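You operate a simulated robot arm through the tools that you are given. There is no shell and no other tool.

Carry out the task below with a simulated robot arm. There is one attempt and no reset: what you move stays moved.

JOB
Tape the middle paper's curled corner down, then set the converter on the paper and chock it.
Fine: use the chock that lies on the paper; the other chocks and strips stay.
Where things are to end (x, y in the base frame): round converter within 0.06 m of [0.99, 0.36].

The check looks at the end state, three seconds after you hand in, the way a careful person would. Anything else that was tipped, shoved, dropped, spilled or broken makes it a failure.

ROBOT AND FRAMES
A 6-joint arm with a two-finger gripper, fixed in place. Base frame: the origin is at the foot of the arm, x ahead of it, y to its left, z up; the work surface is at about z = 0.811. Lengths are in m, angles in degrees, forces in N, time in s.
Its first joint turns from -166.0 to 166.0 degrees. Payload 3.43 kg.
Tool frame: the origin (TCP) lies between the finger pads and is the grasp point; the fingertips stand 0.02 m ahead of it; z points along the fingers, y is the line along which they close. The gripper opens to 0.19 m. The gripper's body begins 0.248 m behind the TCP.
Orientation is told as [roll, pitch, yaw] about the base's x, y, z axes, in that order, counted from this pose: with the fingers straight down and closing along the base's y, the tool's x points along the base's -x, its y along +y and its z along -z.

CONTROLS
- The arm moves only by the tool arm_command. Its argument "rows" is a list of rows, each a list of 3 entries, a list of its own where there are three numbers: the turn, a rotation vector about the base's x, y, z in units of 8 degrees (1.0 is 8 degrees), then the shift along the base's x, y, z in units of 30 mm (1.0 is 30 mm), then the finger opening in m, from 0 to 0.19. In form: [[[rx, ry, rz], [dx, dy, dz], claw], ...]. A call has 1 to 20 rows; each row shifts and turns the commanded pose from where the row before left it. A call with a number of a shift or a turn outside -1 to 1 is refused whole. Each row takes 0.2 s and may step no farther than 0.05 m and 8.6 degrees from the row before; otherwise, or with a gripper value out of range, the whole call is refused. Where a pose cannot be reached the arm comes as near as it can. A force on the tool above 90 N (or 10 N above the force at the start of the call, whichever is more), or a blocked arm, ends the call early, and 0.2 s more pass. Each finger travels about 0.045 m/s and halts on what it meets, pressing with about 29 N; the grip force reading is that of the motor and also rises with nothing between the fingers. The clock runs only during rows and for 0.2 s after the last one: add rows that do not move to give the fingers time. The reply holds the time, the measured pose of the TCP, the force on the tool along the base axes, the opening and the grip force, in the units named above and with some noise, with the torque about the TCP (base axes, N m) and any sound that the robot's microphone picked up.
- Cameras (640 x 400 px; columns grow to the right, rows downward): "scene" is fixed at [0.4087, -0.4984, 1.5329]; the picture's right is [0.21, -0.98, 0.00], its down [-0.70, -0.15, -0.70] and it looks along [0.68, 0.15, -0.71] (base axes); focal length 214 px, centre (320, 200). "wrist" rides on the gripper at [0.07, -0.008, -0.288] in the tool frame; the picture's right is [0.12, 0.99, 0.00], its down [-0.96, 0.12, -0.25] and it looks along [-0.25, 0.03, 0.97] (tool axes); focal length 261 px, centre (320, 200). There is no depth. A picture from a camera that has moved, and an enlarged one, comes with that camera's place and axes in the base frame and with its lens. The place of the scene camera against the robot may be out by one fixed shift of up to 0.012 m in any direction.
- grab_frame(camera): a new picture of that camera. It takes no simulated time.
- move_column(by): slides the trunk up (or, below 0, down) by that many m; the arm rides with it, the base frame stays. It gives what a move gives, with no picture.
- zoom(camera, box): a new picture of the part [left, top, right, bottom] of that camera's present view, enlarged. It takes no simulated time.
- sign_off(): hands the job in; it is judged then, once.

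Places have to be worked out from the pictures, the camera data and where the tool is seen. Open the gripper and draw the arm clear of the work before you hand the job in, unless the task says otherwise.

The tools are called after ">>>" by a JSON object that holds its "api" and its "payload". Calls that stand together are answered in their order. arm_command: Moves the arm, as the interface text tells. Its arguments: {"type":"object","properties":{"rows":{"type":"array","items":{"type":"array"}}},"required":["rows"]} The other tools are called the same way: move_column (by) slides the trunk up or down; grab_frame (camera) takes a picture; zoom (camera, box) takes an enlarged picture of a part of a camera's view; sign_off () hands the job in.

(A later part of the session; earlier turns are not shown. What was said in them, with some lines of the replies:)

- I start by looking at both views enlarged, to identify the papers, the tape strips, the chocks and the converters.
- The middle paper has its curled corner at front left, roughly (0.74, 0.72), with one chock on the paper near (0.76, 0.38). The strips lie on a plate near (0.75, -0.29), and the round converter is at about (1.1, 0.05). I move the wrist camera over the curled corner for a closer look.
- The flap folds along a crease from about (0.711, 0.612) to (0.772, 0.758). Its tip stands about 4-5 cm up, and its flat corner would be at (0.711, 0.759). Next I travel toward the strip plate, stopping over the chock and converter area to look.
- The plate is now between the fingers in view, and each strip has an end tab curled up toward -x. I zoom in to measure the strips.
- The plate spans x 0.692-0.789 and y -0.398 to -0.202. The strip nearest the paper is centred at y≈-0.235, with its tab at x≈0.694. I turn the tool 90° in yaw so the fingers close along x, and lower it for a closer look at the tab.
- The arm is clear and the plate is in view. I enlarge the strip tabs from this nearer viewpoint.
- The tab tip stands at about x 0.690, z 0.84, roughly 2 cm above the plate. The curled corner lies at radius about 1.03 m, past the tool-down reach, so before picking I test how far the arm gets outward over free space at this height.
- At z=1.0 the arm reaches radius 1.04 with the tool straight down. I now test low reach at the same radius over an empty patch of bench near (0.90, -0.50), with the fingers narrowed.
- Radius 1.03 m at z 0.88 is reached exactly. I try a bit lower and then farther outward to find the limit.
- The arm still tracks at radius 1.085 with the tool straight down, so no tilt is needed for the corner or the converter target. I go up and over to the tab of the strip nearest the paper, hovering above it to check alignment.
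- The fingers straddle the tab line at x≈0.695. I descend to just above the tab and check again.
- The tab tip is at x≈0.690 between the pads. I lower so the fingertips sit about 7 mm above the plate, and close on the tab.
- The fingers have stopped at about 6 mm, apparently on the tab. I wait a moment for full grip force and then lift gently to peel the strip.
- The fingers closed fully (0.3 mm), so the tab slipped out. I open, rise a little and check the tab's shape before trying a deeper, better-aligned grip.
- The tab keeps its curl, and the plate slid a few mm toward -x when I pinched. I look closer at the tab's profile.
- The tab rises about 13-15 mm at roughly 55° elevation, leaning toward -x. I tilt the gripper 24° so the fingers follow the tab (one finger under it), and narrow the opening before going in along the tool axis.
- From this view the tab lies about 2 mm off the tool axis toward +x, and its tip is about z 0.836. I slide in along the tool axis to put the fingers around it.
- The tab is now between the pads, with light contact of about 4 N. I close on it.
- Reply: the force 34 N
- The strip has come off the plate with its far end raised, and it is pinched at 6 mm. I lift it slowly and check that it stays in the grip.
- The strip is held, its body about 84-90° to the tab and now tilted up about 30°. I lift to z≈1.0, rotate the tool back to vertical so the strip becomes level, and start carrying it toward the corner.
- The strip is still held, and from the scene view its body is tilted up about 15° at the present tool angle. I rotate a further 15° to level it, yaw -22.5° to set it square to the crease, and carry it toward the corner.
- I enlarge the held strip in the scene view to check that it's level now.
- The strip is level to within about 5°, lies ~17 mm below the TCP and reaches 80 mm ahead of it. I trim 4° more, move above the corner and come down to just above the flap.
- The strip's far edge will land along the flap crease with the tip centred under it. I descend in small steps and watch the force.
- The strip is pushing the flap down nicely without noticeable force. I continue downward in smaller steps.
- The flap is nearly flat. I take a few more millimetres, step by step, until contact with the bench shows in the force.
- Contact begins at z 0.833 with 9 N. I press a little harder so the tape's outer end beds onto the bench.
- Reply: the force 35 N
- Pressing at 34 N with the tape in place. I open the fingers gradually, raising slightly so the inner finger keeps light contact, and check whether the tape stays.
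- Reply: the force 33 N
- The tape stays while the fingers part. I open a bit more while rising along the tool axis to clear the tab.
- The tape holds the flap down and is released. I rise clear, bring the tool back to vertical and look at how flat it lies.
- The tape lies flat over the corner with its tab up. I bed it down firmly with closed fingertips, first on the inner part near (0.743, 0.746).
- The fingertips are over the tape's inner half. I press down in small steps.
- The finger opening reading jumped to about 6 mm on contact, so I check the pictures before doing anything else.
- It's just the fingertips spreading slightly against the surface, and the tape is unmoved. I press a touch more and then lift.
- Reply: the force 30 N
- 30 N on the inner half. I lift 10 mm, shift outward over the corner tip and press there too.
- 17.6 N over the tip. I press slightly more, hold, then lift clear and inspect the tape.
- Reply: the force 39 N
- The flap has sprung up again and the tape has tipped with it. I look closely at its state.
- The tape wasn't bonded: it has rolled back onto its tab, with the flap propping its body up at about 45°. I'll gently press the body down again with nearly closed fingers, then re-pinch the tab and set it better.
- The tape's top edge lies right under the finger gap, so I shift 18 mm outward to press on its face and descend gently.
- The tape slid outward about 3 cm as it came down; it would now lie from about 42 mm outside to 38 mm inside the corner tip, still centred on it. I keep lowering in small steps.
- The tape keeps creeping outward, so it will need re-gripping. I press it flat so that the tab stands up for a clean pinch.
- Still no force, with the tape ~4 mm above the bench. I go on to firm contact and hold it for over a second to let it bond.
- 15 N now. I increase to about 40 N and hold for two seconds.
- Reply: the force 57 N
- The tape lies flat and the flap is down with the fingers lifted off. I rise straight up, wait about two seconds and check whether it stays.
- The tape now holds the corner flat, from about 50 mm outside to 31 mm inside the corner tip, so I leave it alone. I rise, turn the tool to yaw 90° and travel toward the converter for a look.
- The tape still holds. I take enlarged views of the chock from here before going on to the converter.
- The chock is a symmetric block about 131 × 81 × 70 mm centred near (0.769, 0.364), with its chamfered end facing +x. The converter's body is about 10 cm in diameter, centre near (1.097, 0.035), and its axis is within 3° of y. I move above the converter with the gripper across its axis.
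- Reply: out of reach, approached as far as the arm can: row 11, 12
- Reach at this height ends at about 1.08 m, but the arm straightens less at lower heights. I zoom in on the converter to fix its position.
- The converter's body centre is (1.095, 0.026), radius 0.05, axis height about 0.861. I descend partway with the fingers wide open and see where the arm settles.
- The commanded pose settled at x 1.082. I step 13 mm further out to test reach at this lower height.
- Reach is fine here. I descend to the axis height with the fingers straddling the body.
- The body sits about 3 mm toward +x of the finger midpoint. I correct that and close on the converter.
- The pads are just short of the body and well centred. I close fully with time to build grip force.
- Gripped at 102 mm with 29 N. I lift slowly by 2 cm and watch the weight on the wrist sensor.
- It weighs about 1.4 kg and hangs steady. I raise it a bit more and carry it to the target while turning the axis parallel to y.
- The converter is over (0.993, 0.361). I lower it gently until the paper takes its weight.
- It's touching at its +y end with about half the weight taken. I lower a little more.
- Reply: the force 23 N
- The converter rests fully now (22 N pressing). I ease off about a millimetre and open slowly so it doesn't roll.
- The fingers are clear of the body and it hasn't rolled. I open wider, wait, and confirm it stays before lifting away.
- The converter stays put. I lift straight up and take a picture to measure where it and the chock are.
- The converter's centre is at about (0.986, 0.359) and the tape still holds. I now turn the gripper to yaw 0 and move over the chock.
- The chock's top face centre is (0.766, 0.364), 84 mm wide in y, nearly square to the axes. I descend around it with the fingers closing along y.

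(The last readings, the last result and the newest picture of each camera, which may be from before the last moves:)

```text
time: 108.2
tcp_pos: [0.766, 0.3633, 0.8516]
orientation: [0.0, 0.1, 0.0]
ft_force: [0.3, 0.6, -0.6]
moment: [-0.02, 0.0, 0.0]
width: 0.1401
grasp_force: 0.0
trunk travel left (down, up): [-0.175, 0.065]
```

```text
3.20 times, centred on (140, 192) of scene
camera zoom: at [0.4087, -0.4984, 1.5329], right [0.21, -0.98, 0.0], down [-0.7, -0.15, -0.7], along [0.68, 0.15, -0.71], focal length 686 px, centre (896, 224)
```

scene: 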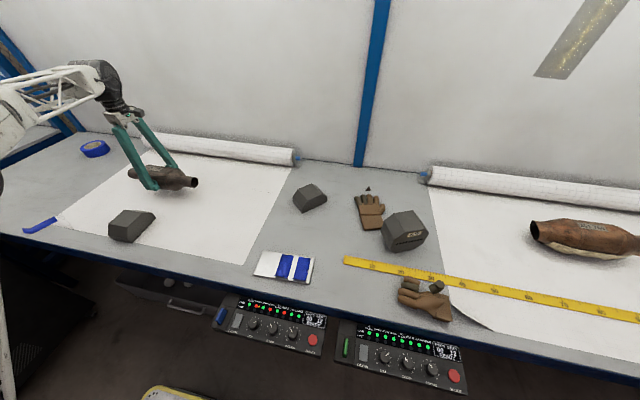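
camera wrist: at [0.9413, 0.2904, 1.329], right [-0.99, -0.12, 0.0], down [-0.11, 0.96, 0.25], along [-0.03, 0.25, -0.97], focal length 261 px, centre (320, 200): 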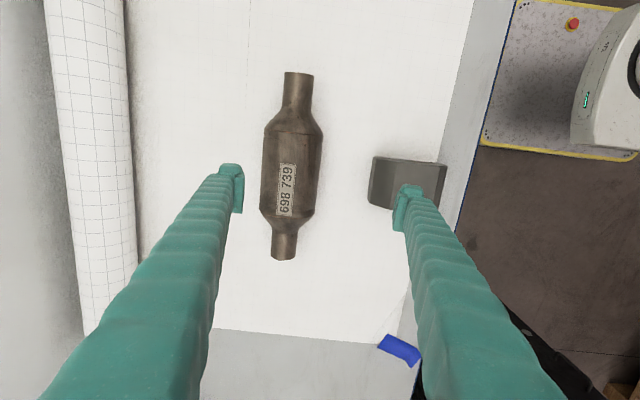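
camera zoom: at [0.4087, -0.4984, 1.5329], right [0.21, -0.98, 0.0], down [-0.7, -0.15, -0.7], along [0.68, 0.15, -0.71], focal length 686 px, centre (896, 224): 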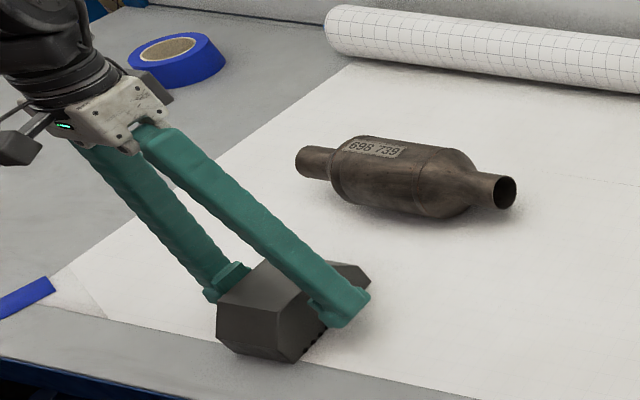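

The fingers straddle the chock evenly. I close on it.

>>> {"api": "arm_command", "payload": {"rows": [[[0, 0, 0], [0, 0, 0], 0.11], [[0, 0, 0], [0, 0, 0], 0.09], [[0, 0, 0], [0, 0, 0], 0.07], [[0, 0, 0], [0, 0, 0], 0.04], [[0, 0, 0], [0, 0, 0], 0.0], [[0, 0, 0], [0, 0, 0], 0.0]]}}

>>> {"api": "arm_command", "payload": {"rows": [[[0, 0, 0], [0, 0, 0.1], 0.0], [[0, 0, 0], [0, 0, 0.15], 0.0], [[0, 0, 0], [0, 0, 0.15], 0.0], [[0, 0, 0], [0, 0, 0], 0.0]]}}

>>> {"api": "zoom", "payload": {"camera": "scene", "box": [60, 130, 220, 255]}}

>>> {"api": "zoom", "payload": {"camera": "wrist", "box": [200, 100, 440, 300]}}

```text
time: 109.6
tcp_pos: [0.766, 0.3637, 0.8528]
orientation: [0.0, -0.1, -0.1]
ft_force: [0.8, 8.1, 1.9]
moment: [0.02, -0.06, 0.09]
width: 0.0925
grasp_force: 29.4
trunk travel left (down, up): [-0.175, 0.065]
```

```text
time: 110.6
tcp_pos: [0.7641, 0.3647, 0.8636]
orientation: [0.0, -0.1, 0.0]
ft_force: [1.1, -0.5, -8.0]
moment: [-0.01, 0.0, -0.02]
width: 0.0917
grasp_force: 29.2
trunk travel left (down, up): [-0.175, 0.065]
```

```text
3.20 times, centred on (140, 192) of scene
camera zoom: at [0.4087, -0.4984, 1.5329], right [0.21, -0.98, 0.0], down [-0.7, -0.15, -0.7], along [0.68, 0.15, -0.71], focal length 686 px, centre (896, 224)
```

zoom: 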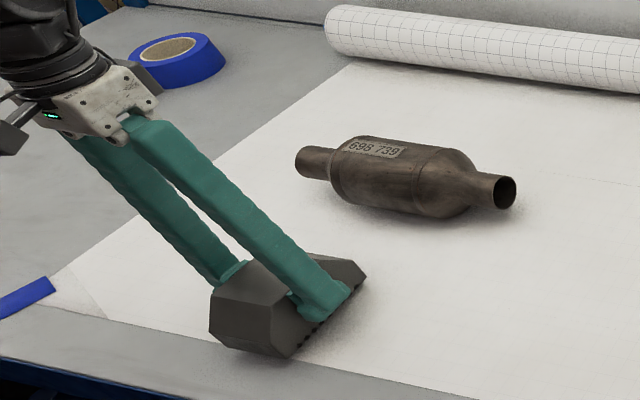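

```text
2.00 times, centred on (320, 200) of wrist
camera zoom: at [0.6942, 0.356, 1.15], right [-0.12, 0.99, 0.0], down [0.96, 0.11, 0.25], along [0.25, 0.03, -0.97], focal length 521 px, centre (320, 200)
```

zoom: 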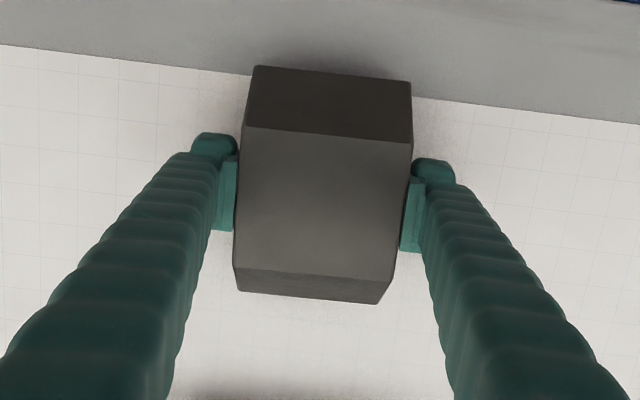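

The chock is lifted 12 mm and weighs about 0.8 kg. I carry it toward the converter, stopping roughly 2 cm short to look.

>>> {"api": "arm_command", "payload": {"rows": [[[0, 0, 0], [0.4, -0.02, 0], 0.0], [[0, 0, 0], [0.6, 0, 0], 0.0], [[0, 0, 0], [0.6, 0, 0], 0.0], [[0, 0, 0], [0.6, 0, 0], 0.0], [[0, 0, 0], [0.6, 0, 0], 0.0], [[0, 0, 0], [0, 0, 0], 0.0]]}}

>>> {"api": "zoom", "payload": {"camera": "scene", "box": [80, 140, 208, 240]}}

>>> {"api": "zoom", "payload": {"camera": "wrist", "box": [200, 120, 440, 320]}}

```text
time: 112.0
tcp_pos: [0.8501, 0.3644, 0.863]
orientation: [-0.1, 0.0, -0.1]
ft_force: [-0.5, -0.1, -8.5]
moment: [0.0, 0.02, -0.05]
width: 0.092
grasp_force: 28.4
trunk travel left (down, up): [-0.175, 0.065]
```

```text
4.00 times, centred on (144, 190) of scene
camera zoom: at [0.4087, -0.4984, 1.5329], right [0.21, -0.98, 0.0], down [-0.7, -0.15, -0.7], along [0.68, 0.15, -0.71], focal length 858 px, centre (1024, 240)
```

zoom: 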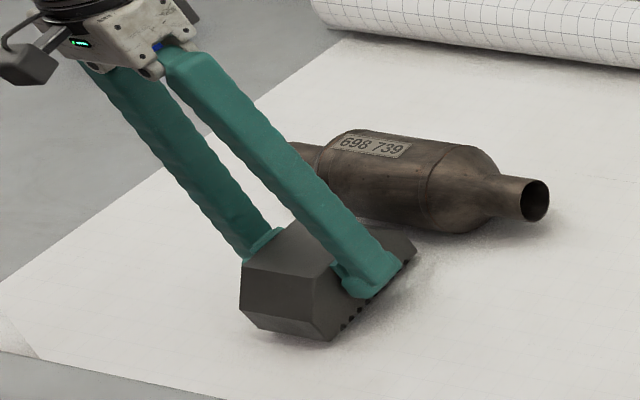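

```text
2.00 times, centred on (320, 220) of wrist
camera zoom: at [0.7785, 0.3556, 1.1496], right [-0.12, 0.99, 0.0], down [0.96, 0.12, 0.25], along [0.25, 0.03, -0.97], focal length 521 px, centre (320, 160)
```

zoom: 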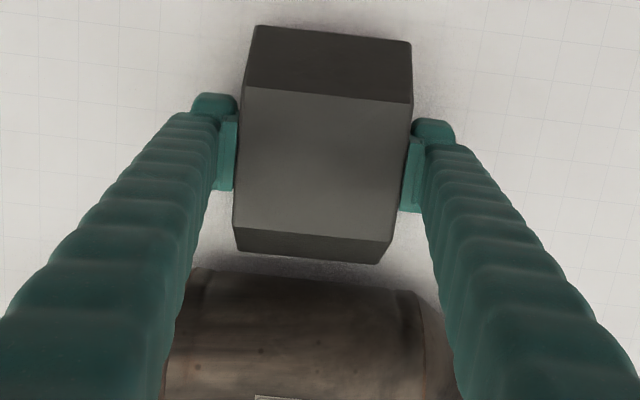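

The chock face is about 2.3 cm from the converter. I lower it to ~2 mm above the paper and advance most of the gap.

>>> {"api": "arm_command", "payload": {"rows": [[[0, 0, 0], [0.3, 0, -0.15], 0.0], [[0, 0, 0], [0.25, 0, -0.14], 0.0], [[0, 0, 0], [0, 0, 0], 0.0]]}}

>>> {"api": "arm_command", "payload": {"rows": [[[0, 0, 0], [0.08, 0, 0], 0.0], [[0, 0, 0], [0, 0, 0], 0.0]]}}

>>> {"api": "zoom", "payload": {"camera": "wrist", "box": [200, 120, 440, 320]}}

>>> {"api": "zoom", "payload": {"camera": "scene", "box": [80, 140, 208, 240]}}

```text
time: 112.8
tcp_pos: [0.8659, 0.363, 0.8538]
orientation: [0.0, 0.0, 0.1]
ft_force: [0.0, 0.6, -7.9]
moment: [0.01, 0.02, 0.01]
width: 0.0922
grasp_force: 29.4
trunk travel left (down, up): [-0.175, 0.065]
```

```text
time: 113.4
tcp_pos: [0.8681, 0.3647, 0.8555]
orientation: [0.0, 0.0, 0.0]
ft_force: [0.7, -0.2, -7.4]
moment: [0.05, 0.01, -0.02]
width: 0.0921
grasp_force: 28.7
trunk travel left (down, up): [-0.175, 0.065]
```

```text
2.00 times, centred on (320, 220) of wrist
camera zoom: at [0.7972, 0.3558, 1.1414], right [-0.12, 0.99, 0.0], down [0.96, 0.11, 0.25], along [0.25, 0.03, -0.97], focal length 521 px, centre (320, 160)
```

zoom: 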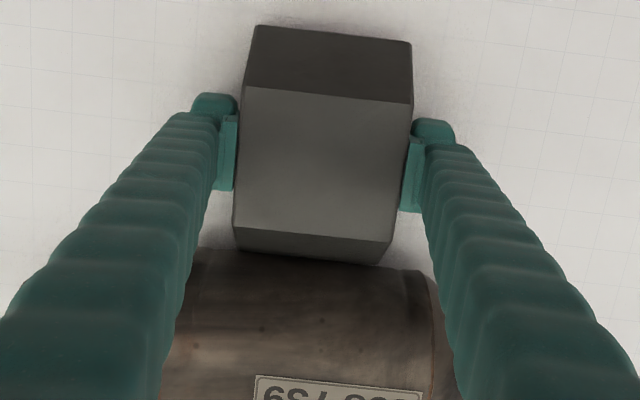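

```text
4.00 times, centred on (144, 190) of scene
camera zoom: at [0.4087, -0.4984, 1.5329], right [0.21, -0.98, 0.0], down [-0.7, -0.15, -0.7], along [0.68, 0.15, -0.71], focal length 858 px, centre (1024, 240)
```

zoom: 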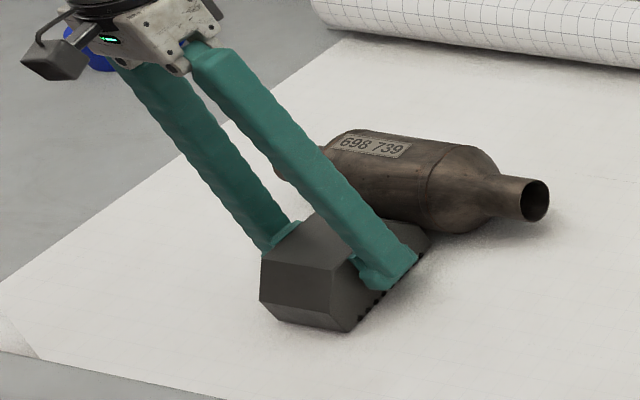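

About 5 mm remains. I advance in ~1.5 mm steps, watching for a contact force along x.

>>> {"api": "arm_command", "payload": {"rows": [[[0, 0, 0], [0.06, 0, 0], 0.0], [[0, 0, 0], [0, 0, 0], 0.0]]}}

>>> {"api": "arm_command", "payload": {"rows": [[[0, 0, 0], [0.05, 0, 0], 0.0], [[0, 0, 0], [0, 0, 0], 0.0]]}}

>>> {"api": "zoom", "payload": {"camera": "wrist", "box": [240, 200, 400, 300]}}

>>> {"api": "zoom", "payload": {"camera": "scene", "box": [140, 165, 204, 215]}}

```text
time: 114.0
tcp_pos: [0.8703, 0.3641, 0.8546]
orientation: [0.0, 0.0, -0.1]
ft_force: [-1.8, 0.8, -7.3]
moment: [-0.01, 0.02, -0.14]
width: 0.092
grasp_force: 28.9
trunk travel left (down, up): [-0.175, 0.065]
```

```text
time: 114.6
tcp_pos: [0.8716, 0.3636, 0.8537]
orientation: [0.0, 0.0, 0.1]
ft_force: [-3.1, 0.0, -6.3]
moment: [0.0, 0.01, 0.13]
width: 0.0918
grasp_force: 28.8
trunk travel left (down, up): [-0.175, 0.065]
```

```text
4.00 times, centred on (320, 250) of wrist
camera zoom: at [0.8003, 0.3559, 1.1409], right [-0.12, 0.99, 0.0], down [0.96, 0.12, 0.25], along [0.25, 0.03, -0.97], focal length 1043 px, centre (320, 0)
```

zoom: 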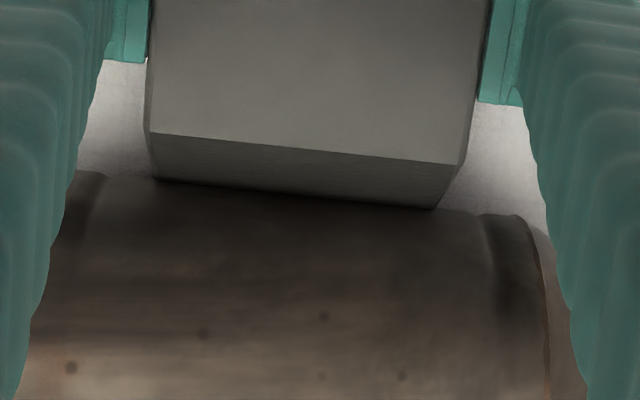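

```text
8.00 times, centred on (172, 190) of scene
camera zoom: at [0.4087, -0.4984, 1.5329], right [0.21, -0.98, 0.0], down [-0.7, -0.15, -0.7], along [0.68, 0.15, -0.71], focal length 1716 px, centre (1504, 280)
```

zoom: 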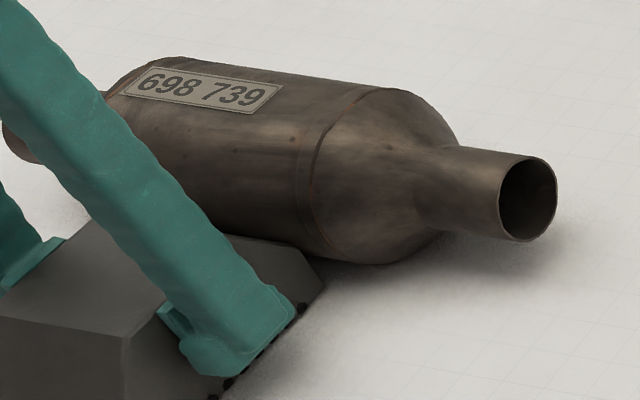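

Contact with the converter at about 3 N, square across its width. Now I set the chock down on the paper.

>>> {"api": "arm_command", "payload": {"rows": [[[0, 0, 0], [0, 0, -0.05], 0.0], [[0, 0, 0], [0, 0, 0], 0.0]]}}

>>> {"api": "arm_command", "payload": {"rows": [[[0, 0, 0], [0, 0, -0.04], 0.0], [[0, 0, 0], [0, 0, 0], 0.0]]}}

```text
time: 115.2
tcp_pos: [0.8726, 0.3652, 0.8527]
orientation: [0.0, 0.0, 0.0]
ft_force: [0.3, -0.6, -8.6]
moment: [-0.01, -0.01, 0.0]
width: 0.0918
grasp_force: 28.7
trunk travel left (down, up): [-0.175, 0.065]
```

```text
time: 115.8
tcp_pos: [0.8721, 0.3639, 0.853]
orientation: [0.0, 0.0, 0.0]
ft_force: [1.4, -0.7, -4.3]
moment: [-0.08, -0.01, 0.29]
width: 0.0917
grasp_force: 28.9
trunk travel left (down, up): [-0.175, 0.065]
```

The paper is taking the load (4 N left) and x contact has eased. I lower another bit, then nudge forward slightly to restore contact.

>>> {"api": "arm_command", "payload": {"rows": [[[0, 0, 0], [0.03, 0, -0.03], 0.0], [[0, 0, 0], [0, 0, 0], 0.0]]}}

>>> {"api": "zoom", "payload": {"camera": "wrist", "box": [240, 200, 400, 300]}}

>>> {"api": "zoom", "payload": {"camera": "scene", "box": [140, 165, 204, 215]}}

```text
time: 116.4
tcp_pos: [0.8725, 0.3646, 0.8516]
orientation: [0.1, -0.2, 0.0]
ft_force: [-0.8, 0.3, 12.9]
moment: [-0.3, 0.3, 0.16]
width: 0.0921
grasp_force: 28.3
trunk travel left (down, up): [-0.175, 0.065]
```

```text
4.00 times, centred on (320, 250) of wrist
camera zoom: at [0.801, 0.3557, 1.139], right [-0.12, 0.99, 0.0], down [0.96, 0.11, 0.25], along [0.25, 0.03, -0.97], focal length 1043 px, centre (320, 0)
```

zoom: 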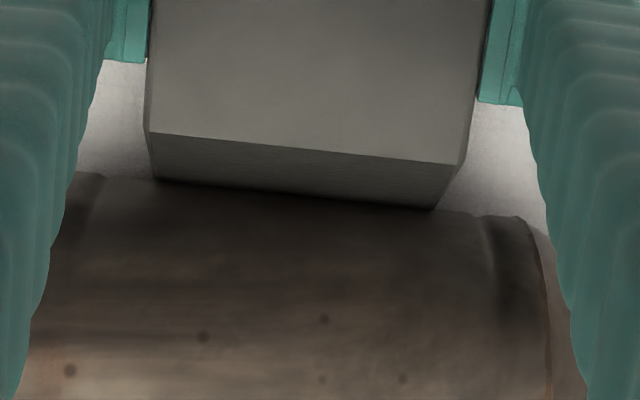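

```text
8.00 times, centred on (172, 190) of scene
camera zoom: at [0.4087, -0.4984, 1.5329], right [0.21, -0.98, 0.0], down [-0.7, -0.15, -0.7], along [0.68, 0.15, -0.71], focal length 1716 px, centre (1504, 280)
```

zoom: 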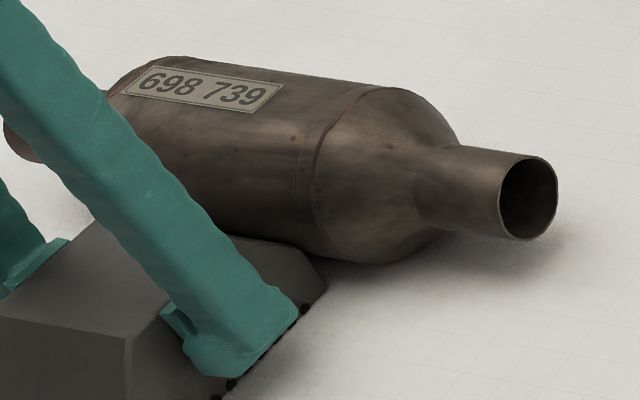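

The chock is down (13 N pressing). I ease off the pressure slightly and push it 1-1.5 mm into the converter for a snug contact.

>>> {"api": "arm_command", "payload": {"rows": [[[0, 0, 0], [0, 0, 0.02], 0.0], [[0, 0, 0], [0.04, 0, 0], 0.0], [[0, 0, 0], [0, 0, 0], 0.0]]}}

```text
time: 117.2
tcp_pos: [0.873, 0.3651, 0.852]
orientation: [0.0, 0.0, 0.0]
ft_force: [-3.0, -0.6, 14.6]
moment: [0.02, 0.19, 0.29]
width: 0.0921
grasp_force: 29.0
trunk travel left (down, up): [-0.175, 0.065]
```

I ease the vertical load a little more and nudge once more to be sure it touches.

>>> {"api": "arm_command", "payload": {"rows": [[[0, 0, 0], [0, 0, 0.03], 0.0], [[0, 0, 0], [0.03, 0, 0], 0.0], [[0, 0, 0], [0, 0, 0], 0.0]]}}

>>> {"api": "zoom", "payload": {"camera": "wrist", "box": [240, 200, 400, 300]}}

```text
time: 118.0
tcp_pos: [0.8754, 0.3633, 0.8522]
orientation: [0.1, 0.0, 0.0]
ft_force: [-3.9, 0.6, 3.8]
moment: [0.17, -0.09, 0.12]
width: 0.0918
grasp_force: 29.1
trunk travel left (down, up): [-0.175, 0.065]
```

```text
4.00 times, centred on (320, 250) of wrist
camera zoom: at [0.8037, 0.3559, 1.1391], right [-0.12, 0.99, 0.0], down [0.96, 0.12, 0.25], along [0.25, 0.03, -0.97], focal length 1043 px, centre (320, 0)
```

zoom: 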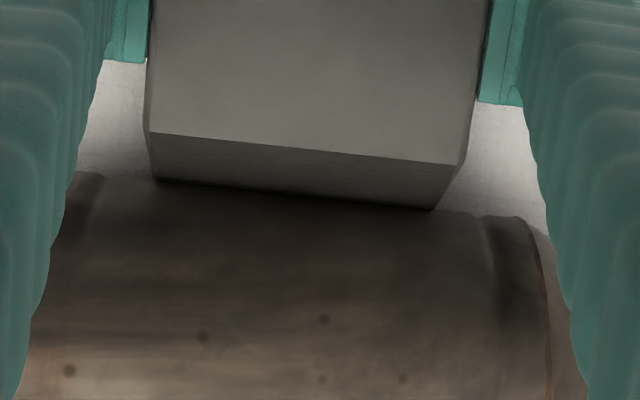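

The converter now moves with the chock, so they're in solid contact. I release the chock slowly.

>>> {"api": "arm_command", "payload": {"rows": [[[0, 0, 0], [0, 0, 0], 0.09], [[0, 0, 0], [0, 0, 0], 0.095], [[0, 0, 0], [0, 0, 0], 0.1], [[0, 0, 0], [0, 0, 0], 0.11], [[0, 0, 0], [0, 0, 0], 0.13], [[0, 0, 0], [0, 0, 0], 0.14], [[0, 0, 0], [0, 0, 0], 0.14], [[0, 0, 0], [0, 0, 0], 0.14]]}}

>>> {"api": "zoom", "payload": {"camera": "wrist", "box": [200, 120, 440, 320]}}

>>> {"api": "zoom", "payload": {"camera": "scene", "box": [80, 140, 208, 240]}}

```text
time: 119.8
tcp_pos: [0.8753, 0.3644, 0.8521]
orientation: [0.0, 0.1, 0.0]
ft_force: [1.1, 0.6, 0.1]
moment: [-0.01, -0.01, 0.0]
width: 0.1398
grasp_force: 0.1
trunk travel left (down, up): [-0.175, 0.065]
```

```text
2.00 times, centred on (320, 220) of wrist
camera zoom: at [0.8039, 0.356, 1.1393], right [-0.12, 0.99, 0.0], down [0.96, 0.11, 0.25], along [0.25, 0.03, -0.97], focal length 521 px, centre (320, 160)
```

zoom: 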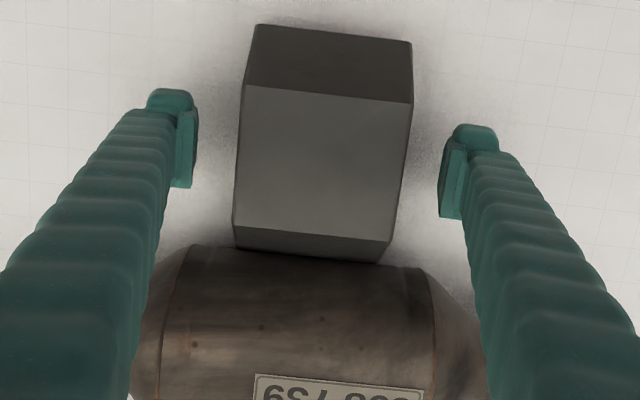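

```text
4.00 times, centred on (144, 190) of scene
camera zoom: at [0.4087, -0.4984, 1.5329], right [0.21, -0.98, 0.0], down [-0.7, -0.15, -0.7], along [0.68, 0.15, -0.71], focal length 858 px, centre (1024, 240)
```

zoom: 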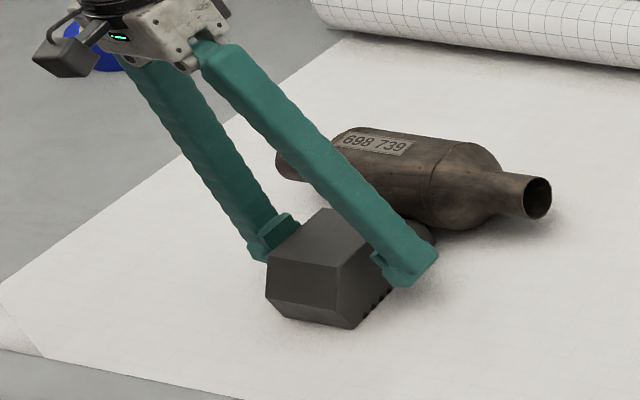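

The chock is released and both sit still. I lift straight up and back, then inspect the whole scene.

>>> {"api": "arm_command", "payload": {"rows": [[[0, 0, 0], [0, 0, 0.5], 0.14], [[0, 0, 0], [0, 0, 0.9], 0.14], [[0, 0, 0], [0, 0, 0.9], 0.14], [[0, 0, 0], [0, 0, 0.9], 0.14], [[0, 0, 0], [0, 0, 0.9], 0.14], [[0, 0, 0], [0, 0, 0.9], 0.15], [[0, 0, 0], [0, 0, 0.9], 0.17], [[0, 0, 0], [0, 0, 0.9], 0.19], [[0, 0, 0], [-0.9, 0, 0.5], 0.19], [[0, 0, 0], [-0.9, 0, 0.5], 0.19], [[0, 0, 0], [-0.9, 0, 0], 0.19], [[0, 0, 0], [0, 0, 0], 0.19]]}}

>>> {"api": "grab_frame", "payload": {"camera": "wrist"}}

>>> {"api": "zoom", "payload": {"camera": "scene", "box": [20, 130, 220, 255]}}

>>> {"api": "zoom", "payload": {"camera": "scene", "box": [20, 190, 104, 250]}}

```text
time: 122.4
tcp_pos: [0.7944, 0.3632, 1.0852]
orientation: [0.1, 0.0, 0.1]
ft_force: [-0.1, 0.3, 0.1]
moment: [0.06, -0.02, -0.05]
width: 0.1897
grasp_force: 0.1
trunk travel left (down, up): [-0.175, 0.065]
```

```text
taken
camera wrist: at [0.7223, 0.3551, 1.3727], right [-0.12, 0.99, 0.0], down [0.96, 0.11, 0.25], along [0.25, 0.03, -0.97], focal length 261 px, centre (320, 200)
```

wrist: 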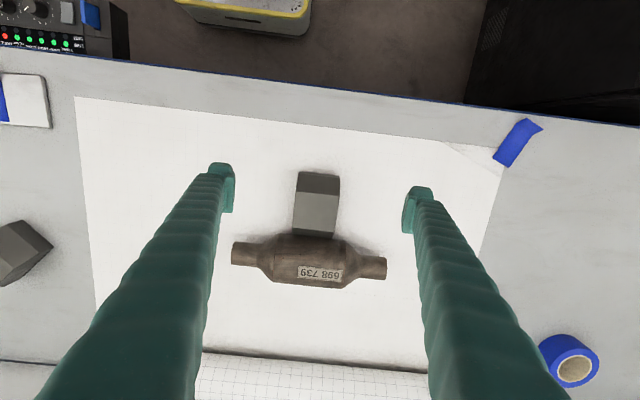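

```text
3.20 times, centred on (120, 192) of scene
camera zoom: at [0.4087, -0.4984, 1.5329], right [0.21, -0.98, 0.0], down [-0.7, -0.15, -0.7], along [0.68, 0.15, -0.71], focal length 686 px, centre (960, 224)
```

zoom: 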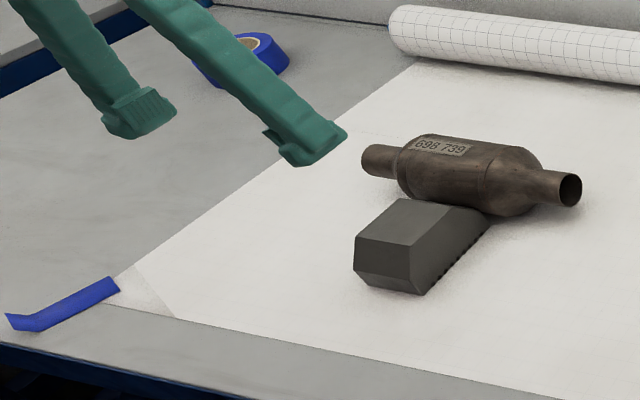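

```text
6.67 times, centred on (62, 220) of scene
camera zoom: at [0.4087, -0.4984, 1.5329], right [0.21, -0.98, 0.0], down [-0.7, -0.15, -0.7], along [0.68, 0.15, -0.71], focal length 1430 px, centre (2040, 67)
```

zoom: 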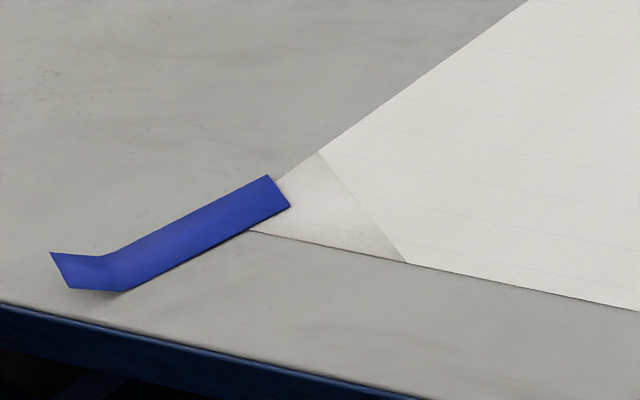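

The converter is centred at about (0.991, 0.363), the chock is tight against it, and the tape still holds the corner flat. I also check the strip plate against its starting place.

>>> {"api": "zoom", "payload": {"camera": "scene", "box": [250, 245, 298, 285]}}

>>> {"api": "zoom", "payload": {"camera": "scene", "box": [240, 235, 336, 295]}}

>>> {"api": "grab_frame", "payload": {"camera": "scene"}}

```text
10.00 times, centred on (274, 265) of scene
camera zoom: at [0.4087, -0.4984, 1.5329], right [0.21, -0.98, 0.0], down [-0.7, -0.15, -0.7], along [0.68, 0.15, -0.71], focal length 2145 px, centre (780, -450)
```

zoom: 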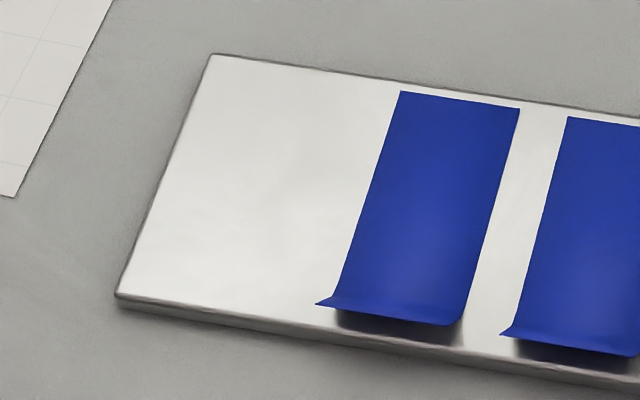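

```text
6.67 times, centred on (288, 265) of scene
camera zoom: at [0.4087, -0.4984, 1.5329], right [0.21, -0.98, 0.0], down [-0.7, -0.15, -0.7], along [0.68, 0.15, -0.71], focal length 1430 px, centre (533, -233)
```

zoom: 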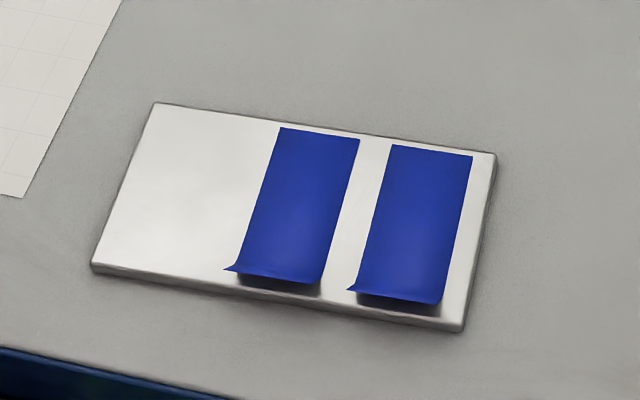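

```text
taken
```

scene: 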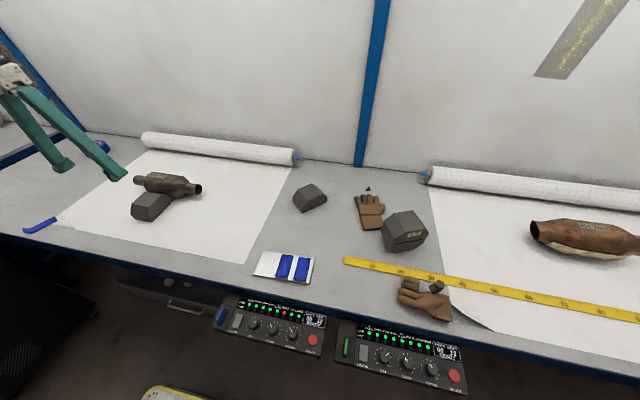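

The plate shifted only about 8 mm overall (slightly turned) during the peel, with the other two strips in place. I take a last close look at the taped corner and at the chock contact.

>>> {"api": "zoom", "payload": {"camera": "scene", "box": [48, 208, 80, 228]}}

>>> {"api": "zoom", "payload": {"camera": "scene", "box": [120, 165, 210, 225]}}

>>> {"api": "zoom", "payload": {"camera": "wrist", "box": [420, 100, 560, 200]}}

>>> {"api": "zoom", "payload": {"camera": "wrist", "box": [220, 150, 400, 300]}}

```text
16.00 times, centred on (64, 218) of scene
camera zoom: at [0.4087, -0.4984, 1.5329], right [0.21, -0.98, 0.0], down [-0.7, -0.15, -0.7], along [0.68, 0.15, -0.71], focal length 3432 px, centre (4416, -88)
```

zoom: 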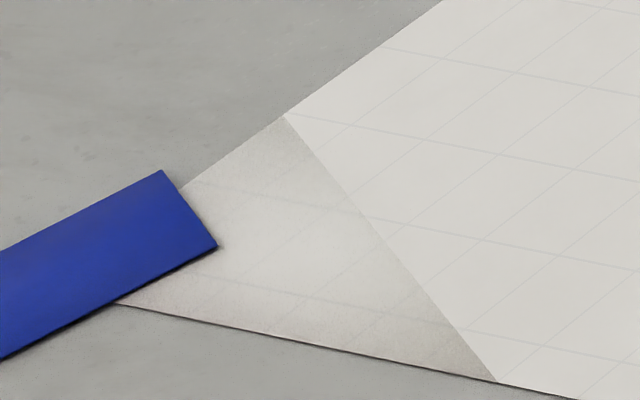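

```text
6.67 times, centred on (165, 195) of scene
camera zoom: at [0.4087, -0.4984, 1.5329], right [0.21, -0.98, 0.0], down [-0.7, -0.15, -0.7], along [0.68, 0.15, -0.71], focal length 1430 px, centre (1353, 233)
```

zoom: 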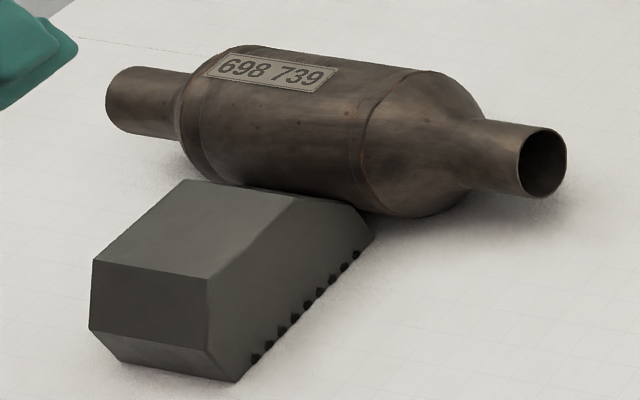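

```text
4.00 times, centred on (490, 150) of wrist
camera zoom: at [0.7223, 0.3551, 1.3727], right [-0.12, 0.99, 0.0], down [0.96, 0.11, 0.25], along [0.25, 0.03, -0.97], focal length 1043 px, centre (-360, 400)
```

zoom: 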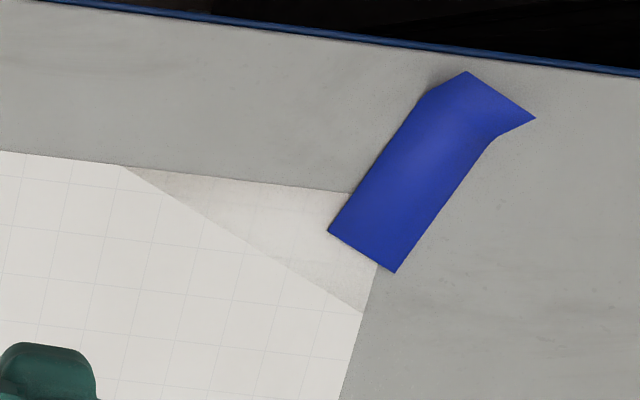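

```text
2.67 times, centred on (310, 225) of wrist
camera zoom: at [0.7223, 0.3551, 1.3727], right [-0.12, 0.99, 0.0], down [0.96, 0.11, 0.25], along [0.25, 0.03, -0.97], focal length 695 px, centre (347, 133)
```

zoom: 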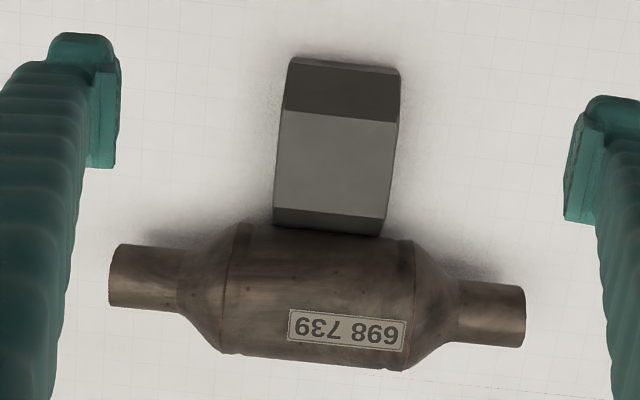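

Everything looks right: the tip is under tape that spans paper and bench, and the chock touches the converter squarely. I draw the open gripper back and up, clear of the work, and take a final look.

>>> {"api": "arm_command", "payload": {"rows": [[[0, 0, 0], [-0.8, -0.2, 0.5], 0.19], [[0, 0, 0], [-0.8, -0.2, 0.5], 0.19], [[0, 0, 0], [-0.8, -0.2, 0.5], 0.19], [[0, 0, 0], [-0.8, -0.2, 0.5], 0.19], [[0, 0, 0], [-0.8, -0.2, 0.5], 0.19], [[0, 0, 0], [-0.8, -0.2, 0.5], 0.19], [[0, 0, 0], [-0.8, -0.2, 0.5], 0.19], [[0, 0, 0], [-0.8, -0.2, 0], 0.19], [[0, 0, 0], [-0.8, -0.2, 0], 0.19], [[0, 0, 0], [0, 0, 0], 0.19], [[0, 0, 0], [0, 0, 0], 0.19]]}}

>>> {"api": "grab_frame", "payload": {"camera": "scene"}}

>>> {"api": "zoom", "payload": {"camera": "scene", "box": [20, 130, 220, 255]}}

```text
time: 124.8
tcp_pos: [0.5791, 0.3102, 1.1924]
orientation: [0.0, 0.0, 0.0]
ft_force: [-0.4, 0.1, 0.7]
moment: [0.0, -0.05, 0.01]
width: 0.1898
grasp_force: 0.1
trunk travel left (down, up): [-0.175, 0.065]
```

```text
taken
```

scene: 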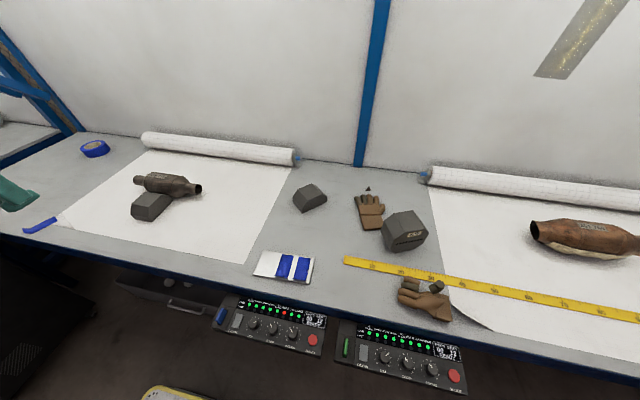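

```text
3.20 times, centred on (120, 192) of scene
camera zoom: at [0.4087, -0.4984, 1.5329], right [0.21, -0.98, 0.0], down [-0.7, -0.15, -0.7], along [0.68, 0.15, -0.71], focal length 686 px, centre (960, 224)
```

zoom: 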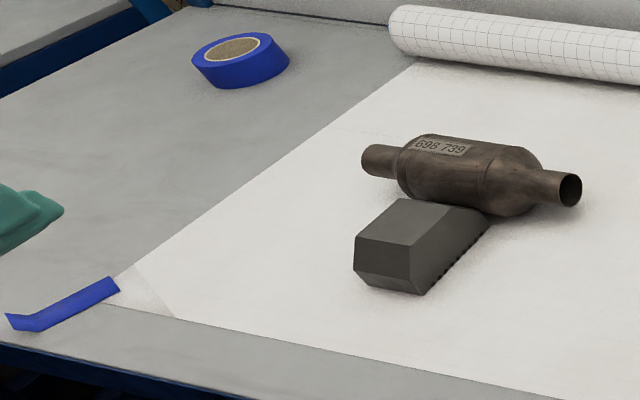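

The final view shows the corner taped flat, the converter at about (0.99, 0.36) with the chock against it, and the open gripper clear of the work. I hand in.

>>> {"api": "sign_off", "payload": {}}

```text
The job is handed in.
```

I taped the corner down, set the converter on the middle paper and chocked it, then handed the job in. No result has come back yet.

- **Taped corner:** One strip runs from about 50 mm out on the bench to about 31 mm over the paper's corner tip. The first placement came loose and the flap sprang up. I pressed it down again, and this time the corner stayed flat for the 50 seconds or so until hand-in. The strip's pull tab still sticks up.
- **Converter:** Its centre is at about (0.991, 0.363), so it is within 0.06 m of the target. The axis lies along y, and it didn't roll when released.
- **Chock:** The chock from the paper rests against the converter's front side (toward the robot) and touches squarely.
- **Side effect:** The plate holding the strips turned slightly and shifted about 8 mm at its centre, about 13 mm at one corner, when I peeled the strip off. The two remaining strips moved with it. I left it there, since pushing it back risked more.

The other chocks were not touched. The gripper is open and clear of the work.
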